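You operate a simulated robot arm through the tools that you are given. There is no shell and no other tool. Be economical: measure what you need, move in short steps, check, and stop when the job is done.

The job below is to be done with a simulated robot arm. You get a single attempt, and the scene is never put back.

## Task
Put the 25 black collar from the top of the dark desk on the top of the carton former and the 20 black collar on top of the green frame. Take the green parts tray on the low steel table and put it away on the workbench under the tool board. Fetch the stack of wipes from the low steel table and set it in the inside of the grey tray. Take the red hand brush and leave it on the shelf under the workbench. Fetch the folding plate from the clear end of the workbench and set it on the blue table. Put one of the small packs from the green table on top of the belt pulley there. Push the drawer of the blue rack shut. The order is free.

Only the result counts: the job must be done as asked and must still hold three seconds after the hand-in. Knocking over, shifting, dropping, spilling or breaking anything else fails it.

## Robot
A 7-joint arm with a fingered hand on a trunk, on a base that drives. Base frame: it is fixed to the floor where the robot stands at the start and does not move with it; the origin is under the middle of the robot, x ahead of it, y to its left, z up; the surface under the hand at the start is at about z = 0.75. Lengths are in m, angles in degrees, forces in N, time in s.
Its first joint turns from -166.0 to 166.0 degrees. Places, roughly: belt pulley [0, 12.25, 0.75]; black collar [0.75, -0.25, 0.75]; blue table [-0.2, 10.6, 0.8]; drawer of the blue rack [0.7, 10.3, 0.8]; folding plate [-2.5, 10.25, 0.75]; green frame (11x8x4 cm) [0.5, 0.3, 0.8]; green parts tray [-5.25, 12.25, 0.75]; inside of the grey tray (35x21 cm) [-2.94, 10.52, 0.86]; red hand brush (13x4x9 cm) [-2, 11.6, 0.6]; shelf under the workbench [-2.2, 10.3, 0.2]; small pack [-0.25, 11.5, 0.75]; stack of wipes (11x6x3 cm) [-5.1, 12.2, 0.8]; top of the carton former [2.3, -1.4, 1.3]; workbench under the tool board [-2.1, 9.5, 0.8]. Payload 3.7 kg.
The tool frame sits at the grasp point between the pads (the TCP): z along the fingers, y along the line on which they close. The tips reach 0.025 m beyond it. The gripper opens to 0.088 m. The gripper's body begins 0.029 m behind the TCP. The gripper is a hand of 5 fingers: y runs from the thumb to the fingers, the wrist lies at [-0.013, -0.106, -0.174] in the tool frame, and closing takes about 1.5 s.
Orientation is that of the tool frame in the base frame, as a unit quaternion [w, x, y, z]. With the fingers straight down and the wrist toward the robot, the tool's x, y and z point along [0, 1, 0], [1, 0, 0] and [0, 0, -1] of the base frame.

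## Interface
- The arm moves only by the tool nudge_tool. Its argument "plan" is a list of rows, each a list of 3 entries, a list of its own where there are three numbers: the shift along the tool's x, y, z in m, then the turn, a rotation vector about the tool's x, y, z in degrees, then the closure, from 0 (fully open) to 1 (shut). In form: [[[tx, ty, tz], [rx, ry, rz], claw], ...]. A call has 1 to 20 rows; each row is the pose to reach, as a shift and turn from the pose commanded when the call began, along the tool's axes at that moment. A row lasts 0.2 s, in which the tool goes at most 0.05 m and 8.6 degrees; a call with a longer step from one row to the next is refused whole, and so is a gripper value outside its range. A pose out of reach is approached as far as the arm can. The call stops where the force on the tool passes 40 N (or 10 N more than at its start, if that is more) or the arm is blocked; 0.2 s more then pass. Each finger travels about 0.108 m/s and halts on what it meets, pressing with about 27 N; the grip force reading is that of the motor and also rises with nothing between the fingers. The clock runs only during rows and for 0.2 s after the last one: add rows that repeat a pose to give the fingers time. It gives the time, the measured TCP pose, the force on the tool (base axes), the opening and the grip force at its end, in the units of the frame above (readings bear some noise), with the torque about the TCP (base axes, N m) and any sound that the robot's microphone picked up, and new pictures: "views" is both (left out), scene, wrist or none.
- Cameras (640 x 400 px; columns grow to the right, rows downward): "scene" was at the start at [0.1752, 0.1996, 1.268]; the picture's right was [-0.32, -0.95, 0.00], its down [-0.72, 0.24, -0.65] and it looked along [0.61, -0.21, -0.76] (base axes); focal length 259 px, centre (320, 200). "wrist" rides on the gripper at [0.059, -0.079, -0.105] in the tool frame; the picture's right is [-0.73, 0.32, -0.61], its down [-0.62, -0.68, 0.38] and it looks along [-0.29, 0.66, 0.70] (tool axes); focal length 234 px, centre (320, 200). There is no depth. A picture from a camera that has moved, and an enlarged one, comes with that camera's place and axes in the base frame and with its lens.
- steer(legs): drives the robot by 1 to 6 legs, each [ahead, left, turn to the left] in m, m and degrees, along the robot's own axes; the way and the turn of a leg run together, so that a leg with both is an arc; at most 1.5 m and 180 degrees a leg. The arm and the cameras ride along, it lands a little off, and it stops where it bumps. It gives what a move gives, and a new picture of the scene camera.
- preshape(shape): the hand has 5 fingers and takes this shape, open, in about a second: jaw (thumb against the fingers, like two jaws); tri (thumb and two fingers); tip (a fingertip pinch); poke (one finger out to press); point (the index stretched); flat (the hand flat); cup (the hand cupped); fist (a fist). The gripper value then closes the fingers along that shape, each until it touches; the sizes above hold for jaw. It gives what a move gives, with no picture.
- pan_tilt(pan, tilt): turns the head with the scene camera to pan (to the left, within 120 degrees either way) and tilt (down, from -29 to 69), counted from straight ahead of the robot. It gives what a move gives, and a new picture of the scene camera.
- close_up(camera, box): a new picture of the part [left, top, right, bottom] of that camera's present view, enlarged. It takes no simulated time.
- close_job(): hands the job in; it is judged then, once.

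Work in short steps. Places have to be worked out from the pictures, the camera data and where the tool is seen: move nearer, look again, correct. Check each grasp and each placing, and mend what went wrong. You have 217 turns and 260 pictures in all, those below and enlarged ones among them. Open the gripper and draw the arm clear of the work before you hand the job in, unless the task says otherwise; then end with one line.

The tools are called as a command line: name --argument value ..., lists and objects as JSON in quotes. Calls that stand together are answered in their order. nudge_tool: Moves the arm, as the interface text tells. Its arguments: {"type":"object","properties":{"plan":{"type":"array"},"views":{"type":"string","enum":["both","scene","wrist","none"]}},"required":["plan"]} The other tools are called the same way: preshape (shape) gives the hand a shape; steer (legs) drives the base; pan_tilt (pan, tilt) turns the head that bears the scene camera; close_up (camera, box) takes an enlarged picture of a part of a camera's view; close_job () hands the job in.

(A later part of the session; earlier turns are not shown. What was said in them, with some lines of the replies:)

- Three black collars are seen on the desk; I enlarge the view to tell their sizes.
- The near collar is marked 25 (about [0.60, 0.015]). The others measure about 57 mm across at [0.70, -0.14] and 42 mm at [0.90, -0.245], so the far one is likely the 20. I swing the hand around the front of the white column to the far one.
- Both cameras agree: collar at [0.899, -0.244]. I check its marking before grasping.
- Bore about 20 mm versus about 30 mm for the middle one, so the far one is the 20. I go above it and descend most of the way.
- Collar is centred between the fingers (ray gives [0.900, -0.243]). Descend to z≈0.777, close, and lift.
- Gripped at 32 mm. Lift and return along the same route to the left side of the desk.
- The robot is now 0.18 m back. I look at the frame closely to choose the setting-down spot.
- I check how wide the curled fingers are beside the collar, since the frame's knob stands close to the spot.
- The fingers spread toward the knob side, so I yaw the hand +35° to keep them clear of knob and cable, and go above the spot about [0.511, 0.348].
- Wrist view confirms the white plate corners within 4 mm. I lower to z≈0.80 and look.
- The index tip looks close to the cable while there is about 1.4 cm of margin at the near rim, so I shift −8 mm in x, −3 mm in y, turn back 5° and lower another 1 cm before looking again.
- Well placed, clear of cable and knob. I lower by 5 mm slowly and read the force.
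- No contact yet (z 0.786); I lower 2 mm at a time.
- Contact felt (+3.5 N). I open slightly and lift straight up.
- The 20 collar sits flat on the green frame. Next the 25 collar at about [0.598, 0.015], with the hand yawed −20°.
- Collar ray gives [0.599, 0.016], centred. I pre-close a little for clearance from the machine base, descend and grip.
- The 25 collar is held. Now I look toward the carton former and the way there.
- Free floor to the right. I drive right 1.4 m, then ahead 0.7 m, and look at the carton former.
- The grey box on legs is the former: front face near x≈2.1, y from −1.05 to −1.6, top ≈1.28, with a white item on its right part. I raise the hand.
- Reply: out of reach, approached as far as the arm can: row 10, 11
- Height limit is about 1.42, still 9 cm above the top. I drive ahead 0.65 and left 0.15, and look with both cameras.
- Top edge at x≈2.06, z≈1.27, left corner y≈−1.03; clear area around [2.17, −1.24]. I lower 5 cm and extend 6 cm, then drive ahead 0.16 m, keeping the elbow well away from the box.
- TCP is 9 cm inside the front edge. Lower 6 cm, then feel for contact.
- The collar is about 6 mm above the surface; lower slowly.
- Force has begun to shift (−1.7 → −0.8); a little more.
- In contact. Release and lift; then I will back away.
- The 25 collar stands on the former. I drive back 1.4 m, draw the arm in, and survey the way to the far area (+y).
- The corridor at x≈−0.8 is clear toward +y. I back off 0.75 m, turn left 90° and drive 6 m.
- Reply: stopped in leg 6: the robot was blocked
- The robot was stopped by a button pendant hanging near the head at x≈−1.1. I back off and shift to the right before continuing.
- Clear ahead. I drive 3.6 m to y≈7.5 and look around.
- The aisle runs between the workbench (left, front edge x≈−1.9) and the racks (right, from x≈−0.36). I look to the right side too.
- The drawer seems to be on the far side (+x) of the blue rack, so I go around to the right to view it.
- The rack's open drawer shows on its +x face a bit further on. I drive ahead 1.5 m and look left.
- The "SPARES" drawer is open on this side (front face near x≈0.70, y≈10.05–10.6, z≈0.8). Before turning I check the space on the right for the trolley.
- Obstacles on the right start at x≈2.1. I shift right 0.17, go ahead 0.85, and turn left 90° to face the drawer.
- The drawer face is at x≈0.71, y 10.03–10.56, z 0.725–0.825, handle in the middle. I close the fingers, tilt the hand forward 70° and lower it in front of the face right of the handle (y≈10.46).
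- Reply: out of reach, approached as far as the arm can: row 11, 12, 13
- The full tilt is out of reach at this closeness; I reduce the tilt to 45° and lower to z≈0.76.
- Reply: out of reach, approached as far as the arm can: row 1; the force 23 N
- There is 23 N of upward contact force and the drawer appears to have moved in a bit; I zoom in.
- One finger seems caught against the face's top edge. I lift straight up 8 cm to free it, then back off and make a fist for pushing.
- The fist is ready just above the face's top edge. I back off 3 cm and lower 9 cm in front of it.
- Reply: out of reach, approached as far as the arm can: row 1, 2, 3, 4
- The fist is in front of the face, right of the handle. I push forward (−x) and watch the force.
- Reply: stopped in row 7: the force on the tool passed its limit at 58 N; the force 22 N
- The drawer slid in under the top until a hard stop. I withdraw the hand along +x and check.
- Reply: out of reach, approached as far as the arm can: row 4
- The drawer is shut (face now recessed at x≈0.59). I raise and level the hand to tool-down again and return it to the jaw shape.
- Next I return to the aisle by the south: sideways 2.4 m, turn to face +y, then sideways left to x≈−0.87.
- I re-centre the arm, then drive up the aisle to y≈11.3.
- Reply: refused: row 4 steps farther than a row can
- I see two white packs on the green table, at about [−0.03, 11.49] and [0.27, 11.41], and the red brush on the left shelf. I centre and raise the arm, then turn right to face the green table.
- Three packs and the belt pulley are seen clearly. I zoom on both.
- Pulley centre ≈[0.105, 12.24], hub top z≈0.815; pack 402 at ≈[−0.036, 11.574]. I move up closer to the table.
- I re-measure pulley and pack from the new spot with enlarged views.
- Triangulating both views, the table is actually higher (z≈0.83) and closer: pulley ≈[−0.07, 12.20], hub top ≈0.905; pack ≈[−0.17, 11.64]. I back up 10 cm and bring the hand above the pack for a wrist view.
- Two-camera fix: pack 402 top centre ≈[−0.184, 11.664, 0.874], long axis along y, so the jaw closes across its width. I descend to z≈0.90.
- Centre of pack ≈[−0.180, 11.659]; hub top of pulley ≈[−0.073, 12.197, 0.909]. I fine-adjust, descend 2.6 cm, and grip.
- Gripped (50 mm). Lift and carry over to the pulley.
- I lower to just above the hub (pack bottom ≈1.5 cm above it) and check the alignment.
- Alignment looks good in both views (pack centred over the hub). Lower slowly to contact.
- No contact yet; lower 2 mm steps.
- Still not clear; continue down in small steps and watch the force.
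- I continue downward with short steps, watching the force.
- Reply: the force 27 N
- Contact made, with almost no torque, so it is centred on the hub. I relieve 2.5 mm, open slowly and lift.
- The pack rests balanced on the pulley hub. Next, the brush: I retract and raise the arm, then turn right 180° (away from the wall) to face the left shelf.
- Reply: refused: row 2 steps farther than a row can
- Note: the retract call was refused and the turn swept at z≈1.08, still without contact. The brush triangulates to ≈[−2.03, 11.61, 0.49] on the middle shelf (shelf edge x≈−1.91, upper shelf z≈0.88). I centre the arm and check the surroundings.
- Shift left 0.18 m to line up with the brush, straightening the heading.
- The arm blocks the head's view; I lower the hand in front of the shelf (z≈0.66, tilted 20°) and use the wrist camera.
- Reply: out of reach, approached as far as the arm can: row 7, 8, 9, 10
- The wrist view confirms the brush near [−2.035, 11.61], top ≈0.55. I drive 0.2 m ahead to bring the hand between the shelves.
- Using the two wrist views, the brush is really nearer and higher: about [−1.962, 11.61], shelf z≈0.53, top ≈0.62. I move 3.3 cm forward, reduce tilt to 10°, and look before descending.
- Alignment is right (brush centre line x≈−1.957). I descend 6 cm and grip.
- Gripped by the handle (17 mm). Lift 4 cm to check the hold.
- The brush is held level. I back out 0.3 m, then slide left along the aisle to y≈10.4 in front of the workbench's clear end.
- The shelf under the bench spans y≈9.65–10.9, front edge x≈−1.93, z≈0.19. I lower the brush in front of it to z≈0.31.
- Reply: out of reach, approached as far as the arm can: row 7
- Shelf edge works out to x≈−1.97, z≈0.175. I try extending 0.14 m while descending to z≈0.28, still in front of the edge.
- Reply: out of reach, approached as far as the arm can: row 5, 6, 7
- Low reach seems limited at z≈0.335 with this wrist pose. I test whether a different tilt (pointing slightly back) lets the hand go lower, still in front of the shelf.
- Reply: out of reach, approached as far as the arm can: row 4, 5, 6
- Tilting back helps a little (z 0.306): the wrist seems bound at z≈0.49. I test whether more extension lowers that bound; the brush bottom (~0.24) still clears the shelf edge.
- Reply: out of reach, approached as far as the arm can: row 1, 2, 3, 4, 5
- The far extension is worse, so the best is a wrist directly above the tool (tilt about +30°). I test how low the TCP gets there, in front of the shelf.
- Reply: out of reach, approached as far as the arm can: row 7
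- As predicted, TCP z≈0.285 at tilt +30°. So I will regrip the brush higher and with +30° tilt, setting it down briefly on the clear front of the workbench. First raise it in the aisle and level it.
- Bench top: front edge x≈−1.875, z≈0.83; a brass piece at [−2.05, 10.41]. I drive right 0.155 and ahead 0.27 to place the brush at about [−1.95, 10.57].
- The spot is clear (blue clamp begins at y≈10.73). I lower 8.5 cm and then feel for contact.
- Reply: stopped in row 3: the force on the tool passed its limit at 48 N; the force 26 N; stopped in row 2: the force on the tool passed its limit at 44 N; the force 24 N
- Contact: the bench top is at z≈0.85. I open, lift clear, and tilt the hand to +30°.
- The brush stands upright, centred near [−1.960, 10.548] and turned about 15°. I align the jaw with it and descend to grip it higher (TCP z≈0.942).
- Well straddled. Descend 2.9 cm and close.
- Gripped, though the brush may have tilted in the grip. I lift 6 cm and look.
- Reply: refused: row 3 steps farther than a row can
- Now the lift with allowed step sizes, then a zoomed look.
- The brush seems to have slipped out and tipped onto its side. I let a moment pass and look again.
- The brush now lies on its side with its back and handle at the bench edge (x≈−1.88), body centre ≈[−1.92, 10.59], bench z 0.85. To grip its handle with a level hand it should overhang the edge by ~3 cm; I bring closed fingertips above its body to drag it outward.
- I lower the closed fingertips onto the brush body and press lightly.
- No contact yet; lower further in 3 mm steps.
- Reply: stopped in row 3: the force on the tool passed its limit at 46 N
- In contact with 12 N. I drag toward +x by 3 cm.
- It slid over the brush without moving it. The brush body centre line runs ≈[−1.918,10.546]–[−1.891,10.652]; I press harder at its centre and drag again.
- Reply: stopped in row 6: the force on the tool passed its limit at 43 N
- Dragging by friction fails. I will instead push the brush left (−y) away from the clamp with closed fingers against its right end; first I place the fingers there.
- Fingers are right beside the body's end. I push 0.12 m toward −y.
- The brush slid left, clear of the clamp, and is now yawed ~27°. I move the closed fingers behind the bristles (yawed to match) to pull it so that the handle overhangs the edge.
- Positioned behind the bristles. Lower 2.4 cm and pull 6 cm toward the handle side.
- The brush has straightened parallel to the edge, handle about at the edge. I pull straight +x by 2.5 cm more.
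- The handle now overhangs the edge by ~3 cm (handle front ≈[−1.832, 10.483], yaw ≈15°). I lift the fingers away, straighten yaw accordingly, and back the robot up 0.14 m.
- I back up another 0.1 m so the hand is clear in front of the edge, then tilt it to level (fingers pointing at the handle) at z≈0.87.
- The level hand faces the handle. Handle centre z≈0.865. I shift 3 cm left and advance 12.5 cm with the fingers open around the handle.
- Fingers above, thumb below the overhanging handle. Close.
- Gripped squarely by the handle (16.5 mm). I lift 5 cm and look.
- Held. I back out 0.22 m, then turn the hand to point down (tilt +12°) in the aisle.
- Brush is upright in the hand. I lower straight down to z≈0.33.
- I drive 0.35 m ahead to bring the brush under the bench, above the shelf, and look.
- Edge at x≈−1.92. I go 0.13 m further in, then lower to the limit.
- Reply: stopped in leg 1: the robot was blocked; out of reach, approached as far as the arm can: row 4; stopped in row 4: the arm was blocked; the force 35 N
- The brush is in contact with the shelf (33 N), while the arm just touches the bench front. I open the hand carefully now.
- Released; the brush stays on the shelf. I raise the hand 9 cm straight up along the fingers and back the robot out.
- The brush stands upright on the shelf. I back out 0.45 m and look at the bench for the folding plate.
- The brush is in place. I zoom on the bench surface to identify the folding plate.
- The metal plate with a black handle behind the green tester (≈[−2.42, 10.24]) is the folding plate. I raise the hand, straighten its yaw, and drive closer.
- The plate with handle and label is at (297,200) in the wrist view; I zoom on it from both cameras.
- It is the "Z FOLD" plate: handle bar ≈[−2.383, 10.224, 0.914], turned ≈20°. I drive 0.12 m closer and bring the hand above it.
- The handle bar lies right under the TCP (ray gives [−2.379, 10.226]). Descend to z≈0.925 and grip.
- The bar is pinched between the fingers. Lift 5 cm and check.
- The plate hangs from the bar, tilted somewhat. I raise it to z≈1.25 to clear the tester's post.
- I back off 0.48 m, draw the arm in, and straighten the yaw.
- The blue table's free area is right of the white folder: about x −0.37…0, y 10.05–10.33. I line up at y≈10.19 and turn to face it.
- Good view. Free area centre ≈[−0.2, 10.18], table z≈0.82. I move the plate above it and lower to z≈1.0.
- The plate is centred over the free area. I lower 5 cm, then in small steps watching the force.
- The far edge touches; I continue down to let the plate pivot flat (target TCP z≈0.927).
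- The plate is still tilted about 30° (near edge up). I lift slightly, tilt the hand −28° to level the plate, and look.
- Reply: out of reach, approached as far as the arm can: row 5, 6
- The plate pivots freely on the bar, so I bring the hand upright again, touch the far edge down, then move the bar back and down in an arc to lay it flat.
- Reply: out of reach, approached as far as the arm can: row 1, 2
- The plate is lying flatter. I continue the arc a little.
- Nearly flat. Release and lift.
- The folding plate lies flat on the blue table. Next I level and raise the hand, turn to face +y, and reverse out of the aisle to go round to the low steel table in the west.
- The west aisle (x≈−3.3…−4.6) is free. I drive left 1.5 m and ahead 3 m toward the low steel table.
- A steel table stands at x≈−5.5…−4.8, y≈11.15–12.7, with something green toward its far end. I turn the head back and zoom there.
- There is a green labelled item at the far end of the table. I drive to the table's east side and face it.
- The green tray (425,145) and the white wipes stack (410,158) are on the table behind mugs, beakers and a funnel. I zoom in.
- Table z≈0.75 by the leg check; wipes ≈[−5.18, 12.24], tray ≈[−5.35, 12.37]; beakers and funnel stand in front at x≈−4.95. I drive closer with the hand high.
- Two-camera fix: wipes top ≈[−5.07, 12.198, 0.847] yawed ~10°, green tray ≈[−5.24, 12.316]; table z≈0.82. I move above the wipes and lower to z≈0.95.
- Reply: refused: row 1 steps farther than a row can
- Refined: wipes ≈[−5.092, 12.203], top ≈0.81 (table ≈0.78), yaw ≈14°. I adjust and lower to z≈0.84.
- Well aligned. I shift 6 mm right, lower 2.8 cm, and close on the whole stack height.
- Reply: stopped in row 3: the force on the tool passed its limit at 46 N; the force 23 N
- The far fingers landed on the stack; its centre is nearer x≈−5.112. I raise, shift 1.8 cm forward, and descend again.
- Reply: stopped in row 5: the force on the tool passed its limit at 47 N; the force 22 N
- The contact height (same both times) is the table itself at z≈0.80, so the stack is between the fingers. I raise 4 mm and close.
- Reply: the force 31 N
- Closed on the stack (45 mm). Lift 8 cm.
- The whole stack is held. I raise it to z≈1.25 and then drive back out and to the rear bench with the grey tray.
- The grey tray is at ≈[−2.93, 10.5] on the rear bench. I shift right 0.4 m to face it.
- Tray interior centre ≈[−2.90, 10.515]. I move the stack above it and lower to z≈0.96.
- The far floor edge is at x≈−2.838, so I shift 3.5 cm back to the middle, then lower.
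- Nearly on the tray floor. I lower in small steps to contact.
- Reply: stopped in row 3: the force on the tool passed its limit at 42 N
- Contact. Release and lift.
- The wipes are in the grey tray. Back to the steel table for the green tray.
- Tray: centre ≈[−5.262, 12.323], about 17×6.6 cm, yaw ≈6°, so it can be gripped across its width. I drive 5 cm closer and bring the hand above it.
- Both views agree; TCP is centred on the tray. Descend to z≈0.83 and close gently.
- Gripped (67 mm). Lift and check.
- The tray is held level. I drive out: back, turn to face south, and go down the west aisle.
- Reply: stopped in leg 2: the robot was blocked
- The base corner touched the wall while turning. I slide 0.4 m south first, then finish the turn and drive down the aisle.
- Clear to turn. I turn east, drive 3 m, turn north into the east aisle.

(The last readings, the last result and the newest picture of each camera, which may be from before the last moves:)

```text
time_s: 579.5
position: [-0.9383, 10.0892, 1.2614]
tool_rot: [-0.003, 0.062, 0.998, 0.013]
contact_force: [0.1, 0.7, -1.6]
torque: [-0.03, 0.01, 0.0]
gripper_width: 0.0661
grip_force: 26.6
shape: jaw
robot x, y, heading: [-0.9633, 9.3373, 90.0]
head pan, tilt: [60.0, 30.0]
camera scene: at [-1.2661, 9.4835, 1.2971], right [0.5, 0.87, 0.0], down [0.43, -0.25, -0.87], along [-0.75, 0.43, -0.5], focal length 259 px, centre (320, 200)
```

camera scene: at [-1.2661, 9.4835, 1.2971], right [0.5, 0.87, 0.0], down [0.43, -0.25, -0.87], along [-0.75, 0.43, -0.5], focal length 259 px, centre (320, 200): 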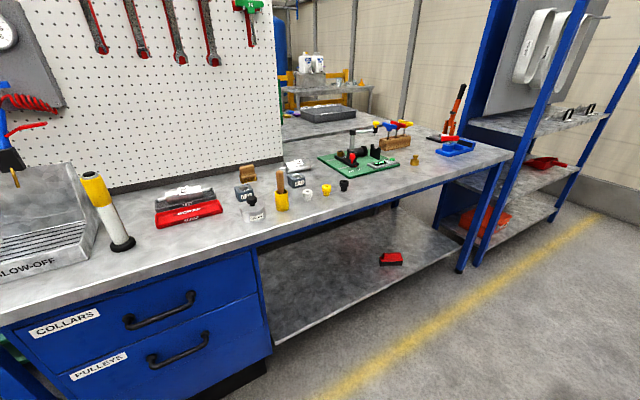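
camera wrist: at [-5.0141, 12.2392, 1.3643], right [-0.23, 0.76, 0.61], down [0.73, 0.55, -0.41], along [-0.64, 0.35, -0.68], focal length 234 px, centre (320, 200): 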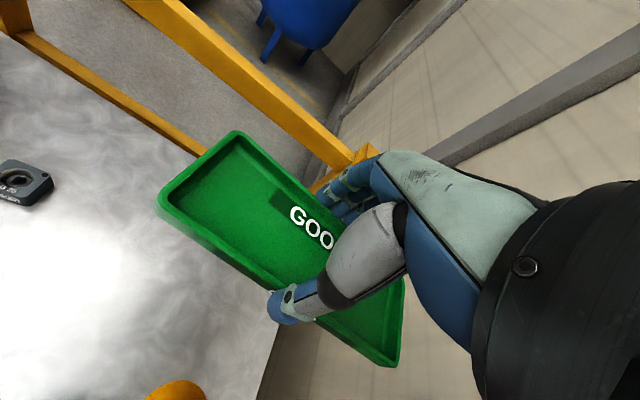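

Free bench spot in front of the red SCRAP tray: x −2.01…−1.86, y 9.34–9.60. I turn to face the bench and line up at y≈9.47.

steer --legs '[[0, 0, 90], [0.1, -0.12, 0]]'

pan_tilt --pan 0 --tilt 40

close_up --camera "wrist" --box '[0, 0, 640, 400]'

```text
time_s: 584.8
position: [-1.8134, 9.4902, 1.2611]
tool_rot: [-0.012, -0.66, 0.751, 0.007]
contact_force: [-1.1, -0.4, -1.4]
torque: [-0.01, 0.02, 0.01]
gripper_width: 0.066
grip_force: 27.5
shape: jaw
robot x, y, heading: [-1.0624, 9.4607, 179.7]
head pan, tilt: [60.0, 30.0]
camera scene: at [-1.2095, 9.1556, 1.2971], right [-0.86, 0.5, 0.0], down [0.25, 0.43, -0.87], along [-0.44, -0.75, -0.5], focal length 259 px, centre (320, 200)
```

scene: 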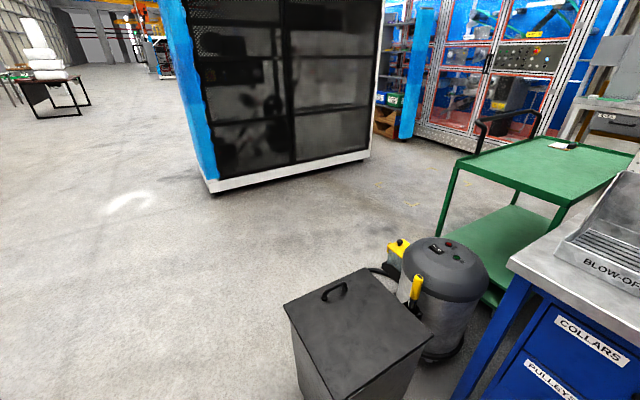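

```text
time_s: 586.1
position: [-1.8145, 9.4888, 1.2617]
tool_rot: [-0.012, -0.661, 0.751, 0.007]
contact_force: [0.7, 0.7, -1.0]
torque: [-0.02, 0.02, 0.02]
gripper_width: 0.0659
grip_force: 27.1
shape: jaw
robot x, y, heading: [-1.0639, 9.4587, 180.0]
head pan, tilt: [0.0, 40.0]
camera scene: at [-1.2489, 9.234, 1.2817], right [0.0, 1.0, 0.0], down [0.64, 0.0, -0.77], along [-0.77, 0.0, -0.64], focal length 259 px, centre (320, 200)
```

scene: 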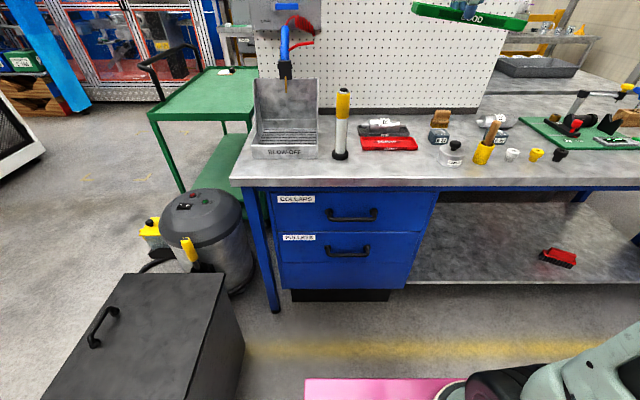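

```text
1.00 times, centred on (320, 200) of wrist (not enlarged: the box is as wide or as high as the picture)
camera zoom: at [-1.7403, 9.4226, 1.3649], right [-0.21, 0.76, 0.61], down [0.75, 0.53, -0.41], along [-0.63, 0.37, -0.68], focal length 234 px, centre (320, 200)
```

zoom: 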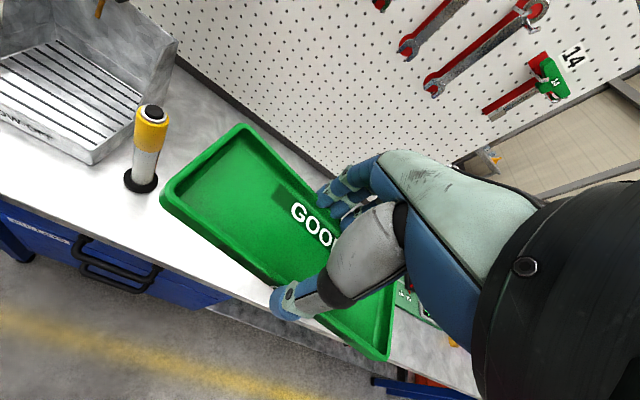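

I move over the spot [−1.935, 9.47], straighten the yaw, and lower to z≈0.93.

nudge_tool --plan '[[[0.01, 0.03, 0.01], [0, 0, -2.5], 1], [[0.02, 0.06, 0.03], [0, 0, -5], 1], [[0.034, 0.09, 0.06], [0, 0, -7.3], 1], [[0.034, 0.117, 0.095], [0, 0, -7.3], 1], [[0.034, 0.117, 0.14], [0, 0, -7.3], 1], [[0.034, 0.117, 0.185], [0, 0, -7.3], 1], [[0.034, 0.117, 0.23], [0, 0, -7.3], 1], [[0.034, 0.117, 0.275], [0, 0, -7.3], 1], [[0.034, 0.117, 0.32], [0, 0, -7.3], 1], [[0.034, 0.117, 0.335], [0, 0, -7.3], 1]]' --views "both"

close_up --camera "scene" --box '[310, 80, 500, 200]'

```text
time_s: 588.3
position: [-1.9435, 9.4697, 0.9288]
tool_rot: [-0.011, -0.706, 0.708, 0.008]
contact_force: [-0.1, 0.4, -0.5]
torque: [-0.01, 0.0, -0.02]
gripper_width: 0.0659
grip_force: 26.9
shape: jaw
robot x, y, heading: [-1.0628, 9.4598, 179.7]
head pan, tilt: [0.0, 40.0]
camera scene: at [-1.2489, 9.2341, 1.2817], right [0.01, 1.0, 0.0], down [0.64, 0.0, -0.77], along [-0.77, 0.0, -0.64], focal length 259 px, centre (320, 200)
camera wrist: at [-1.8615, 9.4121, 1.033], right [-0.3, 0.73, 0.61], down [0.67, 0.62, -0.41], along [-0.68, 0.29, -0.68], focal length 234 px, centre (320, 200)
```

scene: 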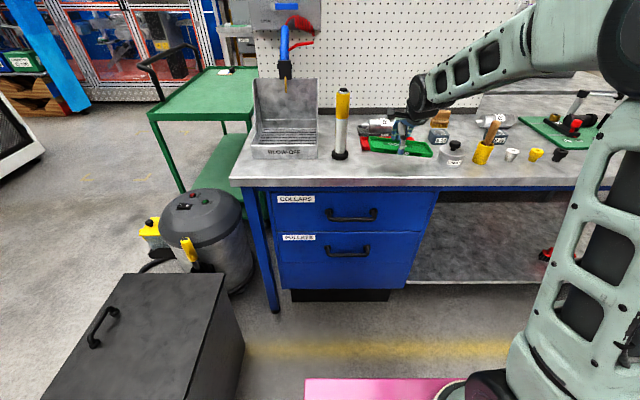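
wrist: 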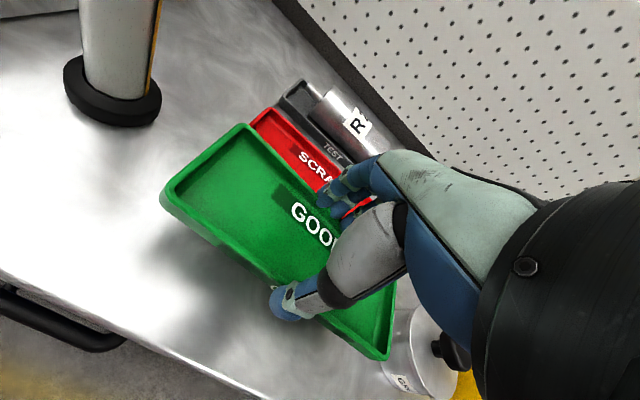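

```text
3.33 times, centred on (405, 140) of scene
camera zoom: at [-1.2489, 9.2341, 1.2817], right [0.01, 1.0, 0.0], down [0.64, 0.0, -0.77], along [-0.77, 0.0, -0.64], focal length 864 px, centre (37, 400)
```

zoom: 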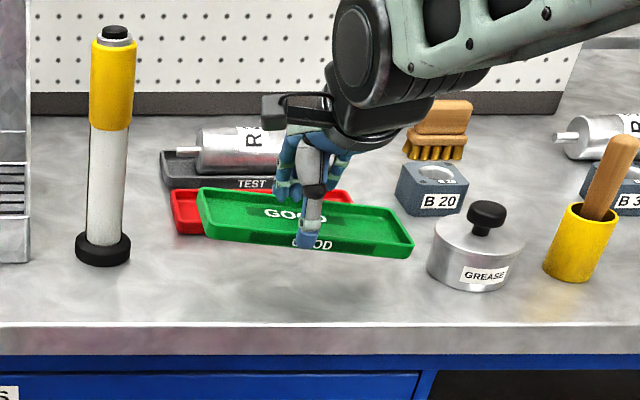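

The right end is close to the grease pot and the far side near the red tray; I shift 2.5 cm left and 1.8 cm toward me, then lower.

nudge_tool --plan '[[[0.013, -0.009, 0], [0, 0, 0], 1], [[0.025, -0.018, 0], [0, 0, 0], 1], [[0.025, -0.018, 0.02], [0, 0, 0], 1], [[0.025, -0.018, 0.033], [0, 0, 0], 1]]' --views "wrist"

close_up --camera "scene" --box '[310, 90, 500, 200]'

```text
time_s: 589.3
position: [-1.9251, 9.4441, 0.8963]
tool_rot: [-0.012, -0.706, 0.708, 0.008]
contact_force: [-1.1, -0.2, -0.9]
torque: [-0.04, 0.01, -0.01]
gripper_width: 0.0657
grip_force: 26.7
shape: jaw
robot x, y, heading: [-1.069, 9.4608, 179.7]
head pan, tilt: [0.0, 40.0]
camera wrist: at [-1.8446, 9.3865, 0.9997], right [-0.3, 0.73, 0.61], down [0.67, 0.62, -0.41], along [-0.68, 0.29, -0.68], focal length 234 px, centre (320, 200)
```

wrist: 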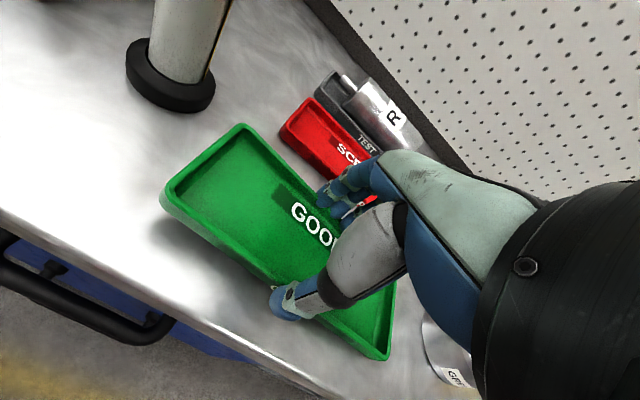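

```text
3.37 times, centred on (405, 145) of scene
camera zoom: at [-1.2489, 9.2341, 1.2817], right [0.01, 1.0, 0.0], down [0.64, 0.0, -0.77], along [-0.77, 0.0, -0.64], focal length 873 px, centre (34, 385)
```

zoom: 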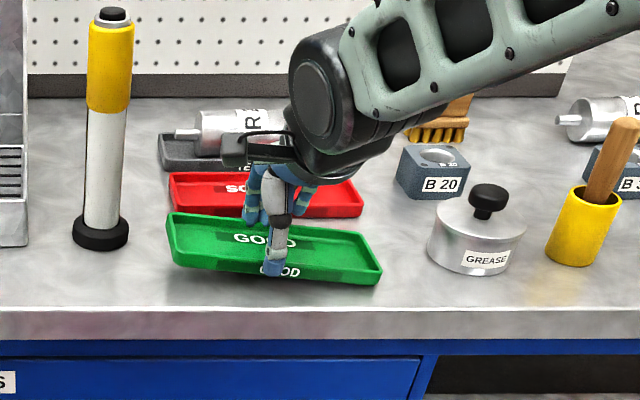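

Good clearances all round. Lower to contact in small steps.

nudge_tool --plan '[[[0, 0, 0.003], [0, 0, 0], 1], [[0, 0, 0.006], [0, 0, 0], 1], [[0, 0, 0.009], [0, 0, 0], 1]]' --views "none"

nudge_tool --plan '[[[0, 0, 0.002], [0, 0, 0], 1], [[0, 0, 0.004], [0, 0, 0], 1], [[0, 0, 0.005], [0, 0, 0], 1]]' --views "none"

```text
time_s: 590.1
position: [-1.9266, 9.4446, 0.8885]
tool_rot: [-0.012, -0.706, 0.708, 0.008]
contact_force: [0.7, 1.1, 0.0]
torque: [0.1, -0.02, -0.02]
gripper_width: 0.066
grip_force: 26.8
shape: jaw
robot x, y, heading: [-1.0625, 9.458, 179.9]
head pan, tilt: [0.0, 40.0]
```

```text
time_s: 590.9
position: [-1.9269, 9.4437, 0.8826]
tool_rot: [-0.011, -0.706, 0.708, 0.009]
contact_force: [0.9, -0.9, 3.5]
torque: [0.14, 0.05, -0.04]
gripper_width: 0.066
grip_force: 27.0
shape: jaw
robot x, y, heading: [-1.0642, 9.457, 179.6]
head pan, tilt: [0.0, 40.0]
```

Contact. A touch more, then release and lift.

nudge_tool --plan '[[[0, 0, 0.002], [0, 0, 0], 1], [[0, 0, 0.002], [0, 0, 0], 0.22], [[0, 0, 0.002], [0, 0, 0], 0.18], [[0, 0, 0.002], [0, 0, 0], 0.12], [[0, 0, 0.0], [0, 0, 0], 0.08], [[0, 0, -0.015], [0, 0, 0], 0.08], [[0, 0, -0.05], [0, 0, 0], 0.08], [[0, 0, -0.09], [0, 0, 0], 0], [[0, 0, -0.135], [0, 0, 0], 0], [[0, 0, -0.18], [0, 0, 0], 0], [[0, 0, -0.225], [0, 0, 0], 0], [[0, -0.03, -0.26], [0, 0, 0], 0], [[0, -0.07, -0.28], [0, 0, 0], 0], [[0, -0.11, -0.3], [0, 0, 0], 0], [[0, -0.15, -0.32], [0, 0, 0], 0]]' --views "none"

close_up --camera "scene" --box '[310, 90, 500, 200]'

```text
time_s: 594.1
position: [-1.7673, 9.4461, 1.1967]
tool_rot: [-0.011, -0.706, 0.708, 0.008]
contact_force: [-0.1, 0.1, -0.4]
torque: [-0.01, -0.03, 0.03]
gripper_width: 0.0875
grip_force: 0.1
shape: jaw
robot x, y, heading: [-1.0634, 9.4596, 179.6]
head pan, tilt: [0.0, 40.0]
```

```text
3.37 times, centred on (405, 145) of scene
camera zoom: at [-1.2492, 9.2341, 1.2817], right [0.01, 1.0, 0.0], down [0.64, 0.0, -0.77], along [-0.77, 0.0, -0.64], focal length 873 px, centre (34, 385)
```

zoom: 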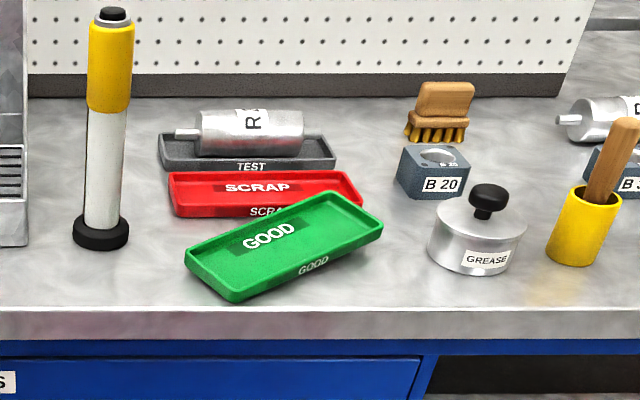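

The tray turned ~30° on release and its far corner is close to the red tray. I look closely.

close_up --camera "scene" --box '[350, 120, 430, 180]'

close_up --camera "wrist" --box '[100, 100, 420, 300]'

```text
6.67 times, centred on (390, 150) of scene
camera zoom: at [-1.2492, 9.2341, 1.2817], right [0.01, 1.0, 0.0], down [0.64, 0.0, -0.77], along [-0.77, 0.0, -0.64], focal length 1727 px, centre (-147, 533)
```

zoom: 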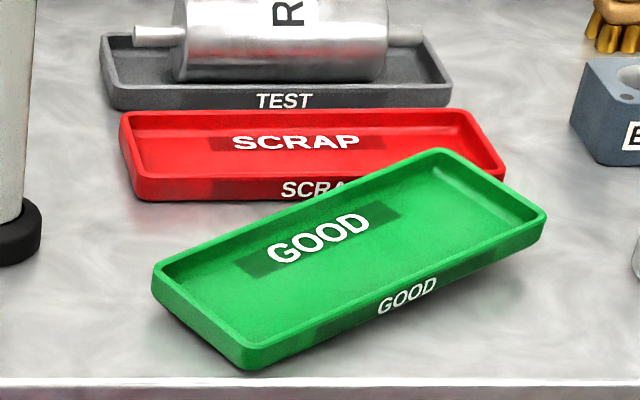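

```text
2.00 times, centred on (260, 200) of wrist
camera zoom: at [-1.6863, 9.3877, 1.3011], right [-0.31, 0.73, 0.61], down [0.67, 0.62, -0.4], along [-0.67, 0.29, -0.68], focal length 468 px, centre (440, 200)
```

zoom: 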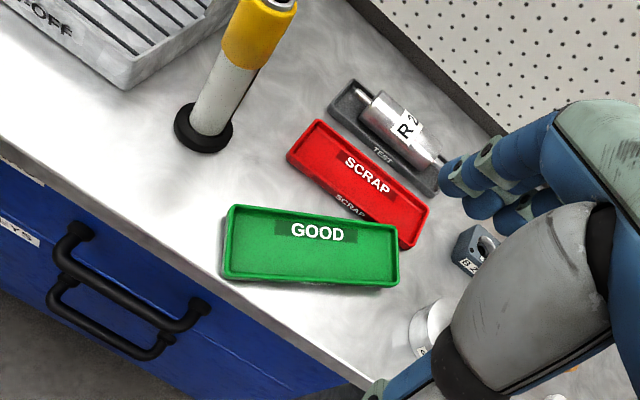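

The green tray is leaning on the red one, so I regrip it near its left end (about [−1.915, 9.435]) with the jaw turned to match, lift it off and set it again.

nudge_tool --plan '[[[0.003, 0.035, 0.02], [0, 0, -7], 0], [[0.006, 0.07, 0.04], [0, 0, -14], 0], [[0.009, 0.105, 0.06], [0, 0, -21], 0], [[0.012, 0.135, 0.09], [0, 0, -28], 0], [[0.012, 0.148, 0.13], [0, 0, -33.7], 0], [[0.012, 0.148, 0.175], [0, 0, -33.7], 0], [[0.012, 0.148, 0.22], [0, 0, -33.7], 0], [[0.012, 0.148, 0.25], [0, 0, -33.7], 0]]' --views "wrist"

close_up --camera "scene" --box '[310, 90, 500, 200]'

```text
time_s: 595.9
position: [-1.9232, 9.4328, 0.9499]
tool_rot: [0.01, 0.881, -0.473, -0.013]
contact_force: [-1.0, 0.0, -0.4]
torque: [-0.01, 0.01, -0.04]
gripper_width: 0.0877
grip_force: 0.1
shape: jaw
robot x, y, heading: [-1.0633, 9.4595, 179.6]
head pan, tilt: [0.0, 40.0]
camera wrist: at [-1.8218, 9.4289, 1.0543], right [-0.65, 0.43, 0.62], down [0.21, 0.89, -0.39], along [-0.73, -0.13, -0.68], focal length 234 px, centre (320, 200)
```

wrist: 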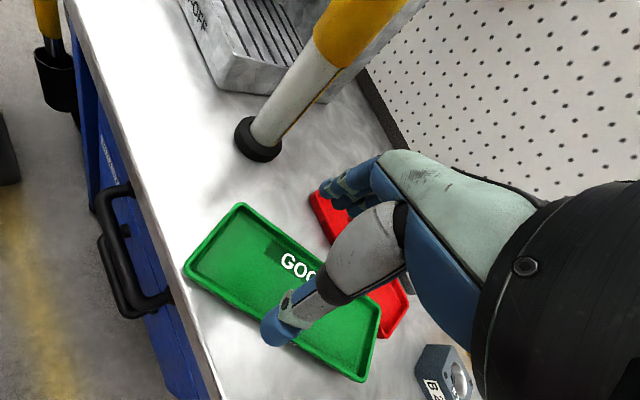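

```text
3.37 times, centred on (405, 145) of scene
camera zoom: at [-1.2488, 9.234, 1.2817], right [0.01, 1.0, 0.0], down [0.64, 0.0, -0.77], along [-0.77, 0.0, -0.64], focal length 873 px, centre (34, 385)
```

zoom: 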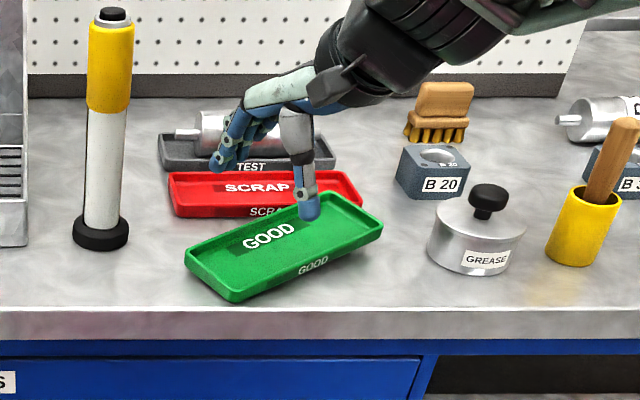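

Aligned on the tray near its left end. Descend and close.

nudge_tool --plan '[[[0, 0.001, 0.03], [0, 0, 0], 0], [[0, 0.001, 0.055], [0, 0, 0], 0], [[0, 0.001, 0.065], [0, 0, 0], 0], [[0, 0.001, 0.064], [0, 0, 0], 0.15], [[0, 0.001, 0.062], [0, 0, 0], 0.4], [[0, 0.001, 0.062], [0, 0, 0], 0.7], [[0, 0.001, 0.062], [0, 0, 0], 1], [[0, 0.001, 0.062], [0, 0, 0], 1]]' --views "none"

nudge_tool --plan '[[[0, 0, -0.02], [0, 0, 0], 1], [[0, 0, -0.05], [0, 0, 0], 1], [[0, 0, -0.07], [0, 0, 0], 1]]' --views "wrist"

close_up --camera "scene" --box '[310, 90, 500, 200]'

```text
time_s: 597.7
position: [-1.9247, 9.4309, 0.8894]
tool_rot: [0.009, 0.881, -0.473, -0.011]
contact_force: [0.6, 0.1, -0.6]
torque: [-0.01, 0.03, -0.01]
gripper_width: 0.0668
grip_force: 26.5
shape: jaw
robot x, y, heading: [-1.0609, 9.4594, 179.6]
head pan, tilt: [0.0, 40.0]
```

```text
time_s: 598.5
position: [-1.9238, 9.4313, 0.9608]
tool_rot: [0.008, 0.881, -0.473, -0.01]
contact_force: [0.1, 0.2, -0.5]
torque: [-0.01, -0.01, 0.02]
gripper_width: 0.0666
grip_force: 27.5
shape: jaw
robot x, y, heading: [-1.0638, 9.4595, 179.9]
head pan, tilt: [0.0, 40.0]
camera wrist: at [-1.8221, 9.428, 1.0629], right [-0.65, 0.43, 0.62], down [0.21, 0.89, -0.39], along [-0.73, -0.13, -0.68], focal length 234 px, centre (320, 200)
```

wrist: 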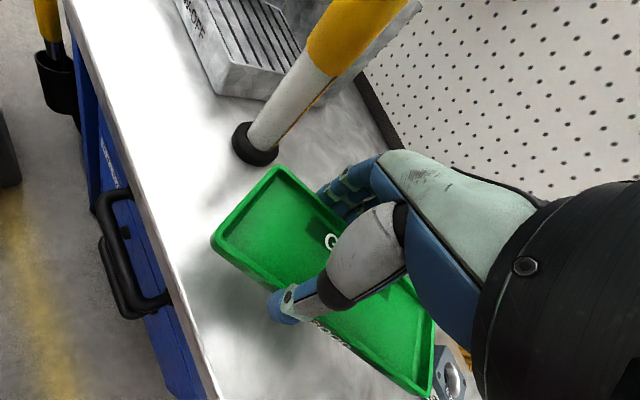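

```text
refused: no pictures are left
```

No pictures remain, so I continue by readings. I turn the tray parallel to the bench edge (clear of yellow stand, grease pot and red tray) and level it by 4°, still above the bench.

nudge_tool --plan '[[[0, 0, 0], [0, 0, 7], 1], [[0, 0, 0], [0, 0, 14], 1], [[0, 0, 0], [0, 0, 21], 1], [[0, 0, 0], [0, 0, 28], 1], [[0, 0, 0], [0, 0, 33.6], 1], [[0, 0, 0], [-1.2, 3.9, 33.7], 1], [[0, 0, 0.03], [-1.2, 3.9, 33.7], 1], [[0, 0, 0.05], [-1.2, 3.9, 33.7], 1]]' --views "none"

```text
time_s: 600.3
position: [-1.9241, 9.4317, 0.9098]
tool_rot: [-0.036, -0.706, 0.707, -0.016]
contact_force: [-0.3, -0.1, -0.9]
torque: [-0.01, 0.01, 0.02]
gripper_width: 0.0665
grip_force: 27.2
shape: jaw
robot x, y, heading: [-1.0664, 9.4604, 179.7]
head pan, tilt: [0.0, 40.0]
no pictures are left
```

nudge_tool --plan '[[[0, 0, 0.006], [0, 0, 0], 1], [[0, 0, 0.011], [0, 0, 0], 1], [[0, 0, 0.015], [0, 0, 0], 1], [[0, 0, 0.015], [0, 0, 0], 1]]' --views "none"

```text
time_s: 601.3
position: [-1.9256, 9.4301, 0.8952]
tool_rot: [-0.036, -0.706, 0.707, -0.017]
contact_force: [0.5, -0.1, -0.6]
torque: [-0.08, 0.0, -0.01]
gripper_width: 0.0664
grip_force: 26.6
shape: jaw
robot x, y, heading: [-1.0602, 9.4615, 179.8]
head pan, tilt: [0.0, 40.0]
no pictures are left
```

Not clearly in contact yet; I lower in 2 mm steps, reading force and torque.

nudge_tool --plan '[[[0, 0, 0.002], [0, 0, 0], 1], [[0, 0, 0.003], [0, 0, 0], 1], [[0, 0, 0.003], [0, 0, 0], 1]]' --views "none"

nudge_tool --plan '[[[0, 0, 0.002], [0, 0, 0], 1], [[0, 0, 0.003], [0, 0, 0], 1], [[0, 0, 0.003], [0, 0, 0], 1]]' --views "none"

```text
time_s: 602.1
position: [-1.9265, 9.4303, 0.8924]
tool_rot: [-0.036, -0.706, 0.707, -0.016]
contact_force: [0.9, 0.2, -0.9]
torque: [-0.01, -0.01, 0.01]
gripper_width: 0.0666
grip_force: 26.3
shape: jaw
robot x, y, heading: [-1.0613, 9.4567, 180.0]
head pan, tilt: [0.0, 40.0]
no pictures are left
```

```text
time_s: 602.9
position: [-1.9264, 9.4307, 0.8898]
tool_rot: [-0.037, -0.707, 0.707, -0.017]
contact_force: [-0.9, 0.1, -0.6]
torque: [-0.01, 0.0, -0.02]
gripper_width: 0.0663
grip_force: 26.5
shape: jaw
robot x, y, heading: [-1.0655, 9.4581, 179.8]
head pan, tilt: [0.0, 40.0]
no pictures are left
```

nudge_tool --plan '[[[0, 0, 0.0015], [0, 0, 0], 1], [[0, 0, 0.0025], [0, 0, 0], 1], [[0, 0, 0.0025], [0, 0, 0], 1]]' --views "none"

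nudge_tool --plan '[[[0, 0, 0.0015], [0, 0, 0], 1], [[0, 0, 0.0025], [0, 0, 0], 1], [[0, 0, 0.0025], [0, 0, 0], 1]]' --views "none"

```text
time_s: 603.7
position: [-1.9247, 9.4295, 0.8873]
tool_rot: [-0.037, -0.706, 0.707, -0.017]
contact_force: [0.0, 0.0, -0.9]
torque: [0.03, -0.04, -0.02]
gripper_width: 0.0664
grip_force: 26.9
shape: jaw
robot x, y, heading: [-1.0651, 9.46, 180.1]
head pan, tilt: [0.0, 40.0]
no pictures are left
```

```text
time_s: 604.5
position: [-1.925, 9.4291, 0.8846]
tool_rot: [-0.037, -0.706, 0.707, -0.017]
contact_force: [0.4, -0.1, -0.1]
torque: [-0.01, -0.01, 0.0]
gripper_width: 0.0664
grip_force: 27.4
shape: jaw
robot x, y, heading: [-1.0639, 9.4609, 180.1]
head pan, tilt: [0.0, 40.0]
no pictures are left
```

nudge_tool --plan '[[[0, 0, 0.0015], [0, 0, 0], 1], [[0, 0, 0.0025], [0, 0, 0], 1], [[0, 0, 0.0025], [0, 0, 0], 1]]' --views "none"

nudge_tool --plan '[[[0, 0, 0.001], [0, 0, 0], 1], [[0, 0, 0.002], [0, 0, 0], 1], [[0, 0, 0.002], [0, 0, 0], 1]]' --views "none"

```text
time_s: 605.3
position: [-1.926, 9.4308, 0.8833]
tool_rot: [-0.036, -0.706, 0.707, -0.016]
contact_force: [0.2, -0.2, 7.0]
torque: [0.04, -0.21, 0.02]
gripper_width: 0.0659
grip_force: 26.7
shape: jaw
robot x, y, heading: [-1.0626, 9.4583, 179.6]
head pan, tilt: [0.0, 40.0]
no pictures are left
```

```text
time_s: 606.1
position: [-1.9251, 9.4284, 0.881]
tool_rot: [-0.037, -0.706, 0.707, -0.016]
contact_force: [-3.0, 0.7, 15.9]
torque: [0.03, -0.51, 0.04]
gripper_width: 0.0657
grip_force: 26.9
shape: jaw
robot x, y, heading: [-1.0607, 9.4569, 179.5]
head pan, tilt: [0.0, 40.0]
no pictures are left
```

Contact at the near side with the tray practically level. I open fully in small steps, wait, and only then lift straight up and draw back.

nudge_tool --plan '[[[0, 0, -0.001], [0, 0, 0], 0.28], [[0, 0, -0.001], [0, 0, 0], 0.24], [[0, 0, -0.001], [0, 0, 0], 0.2], [[0, 0, -0.001], [0, 0, 0], 0.15], [[0, 0, -0.001], [0, 0, 0], 0.1], [[0, 0, -0.001], [0, 0, 0], 0.05], [[0, 0, -0.001], [0, 0, 0], 0], [[0, 0, -0.001], [0, 0, 0], 0], [[0, 0, -0.001], [0, 0, 0], 0], [[0, 0, -0.001], [0, 0, 0], 0]]' --views "none"

```text
time_s: 608.3
position: [-1.9252, 9.4291, 0.8801]
tool_rot: [-0.036, -0.707, 0.707, -0.016]
contact_force: [0.4, -0.3, 0.1]
torque: [0.02, 0.0, 0.01]
gripper_width: 0.0876
grip_force: 0.1
shape: jaw
robot x, y, heading: [-1.0639, 9.4588, 179.7]
head pan, tilt: [0.0, 40.0]
no pictures are left
```

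Fully open with no force. Lift slowly and read.

nudge_tool --plan '[[[0, 0, -0.005], [0, 0, 0], 0], [[0, 0, -0.012], [0, 0, 0], 0], [[0, 0, -0.025], [0, 0, 0], 0], [[0, 0, -0.045], [0, 0, 0], 0], [[0, 0, -0.08], [0, 0, 0], 0], [[0, 0, -0.12], [0, 0, 0], 0], [[0, 0, -0.16], [0, 0, 0], 0], [[0, 0, -0.2], [0, 0, 0], 0], [[0, -0.03, -0.23], [0, 0, 0], 0], [[0, -0.07, -0.25], [0, 0, 0], 0], [[0, -0.11, -0.27], [0, 0, 0], 0], [[0, -0.15, -0.29], [0, 0, 0], 0]]' --views "none"

```text
time_s: 610.9
position: [-1.7671, 9.4518, 1.1664]
tool_rot: [-0.035, -0.706, 0.707, -0.016]
contact_force: [-0.4, -0.7, 0.2]
torque: [0.03, -0.01, -0.01]
gripper_width: 0.0877
grip_force: 0.1
shape: jaw
robot x, y, heading: [-1.0676, 9.459, 179.6]
head pan, tilt: [0.0, 40.0]
no pictures are left
```

The hand is open, empty and clear of the bench; every part of the job has been carried out. I hand it in.

close_job

```text
The job is handed in.
```

I handed the job in with every part carried out, but I could not check the green parts tray's final position because I had run out of pictures. On its first release it ended up leaning on the red SCRAP tray. I gripped it again and set it back in front of the tool board, using only force and position readings. Pictures taken after each release showed the other items in place. I pushed the drawer in until it hit a hard stop, and it looked shut. In the east aisle the robot was stopped once by a hanging button pendant, and later its arm touched the workbench front; I saw nothing displaced by either.
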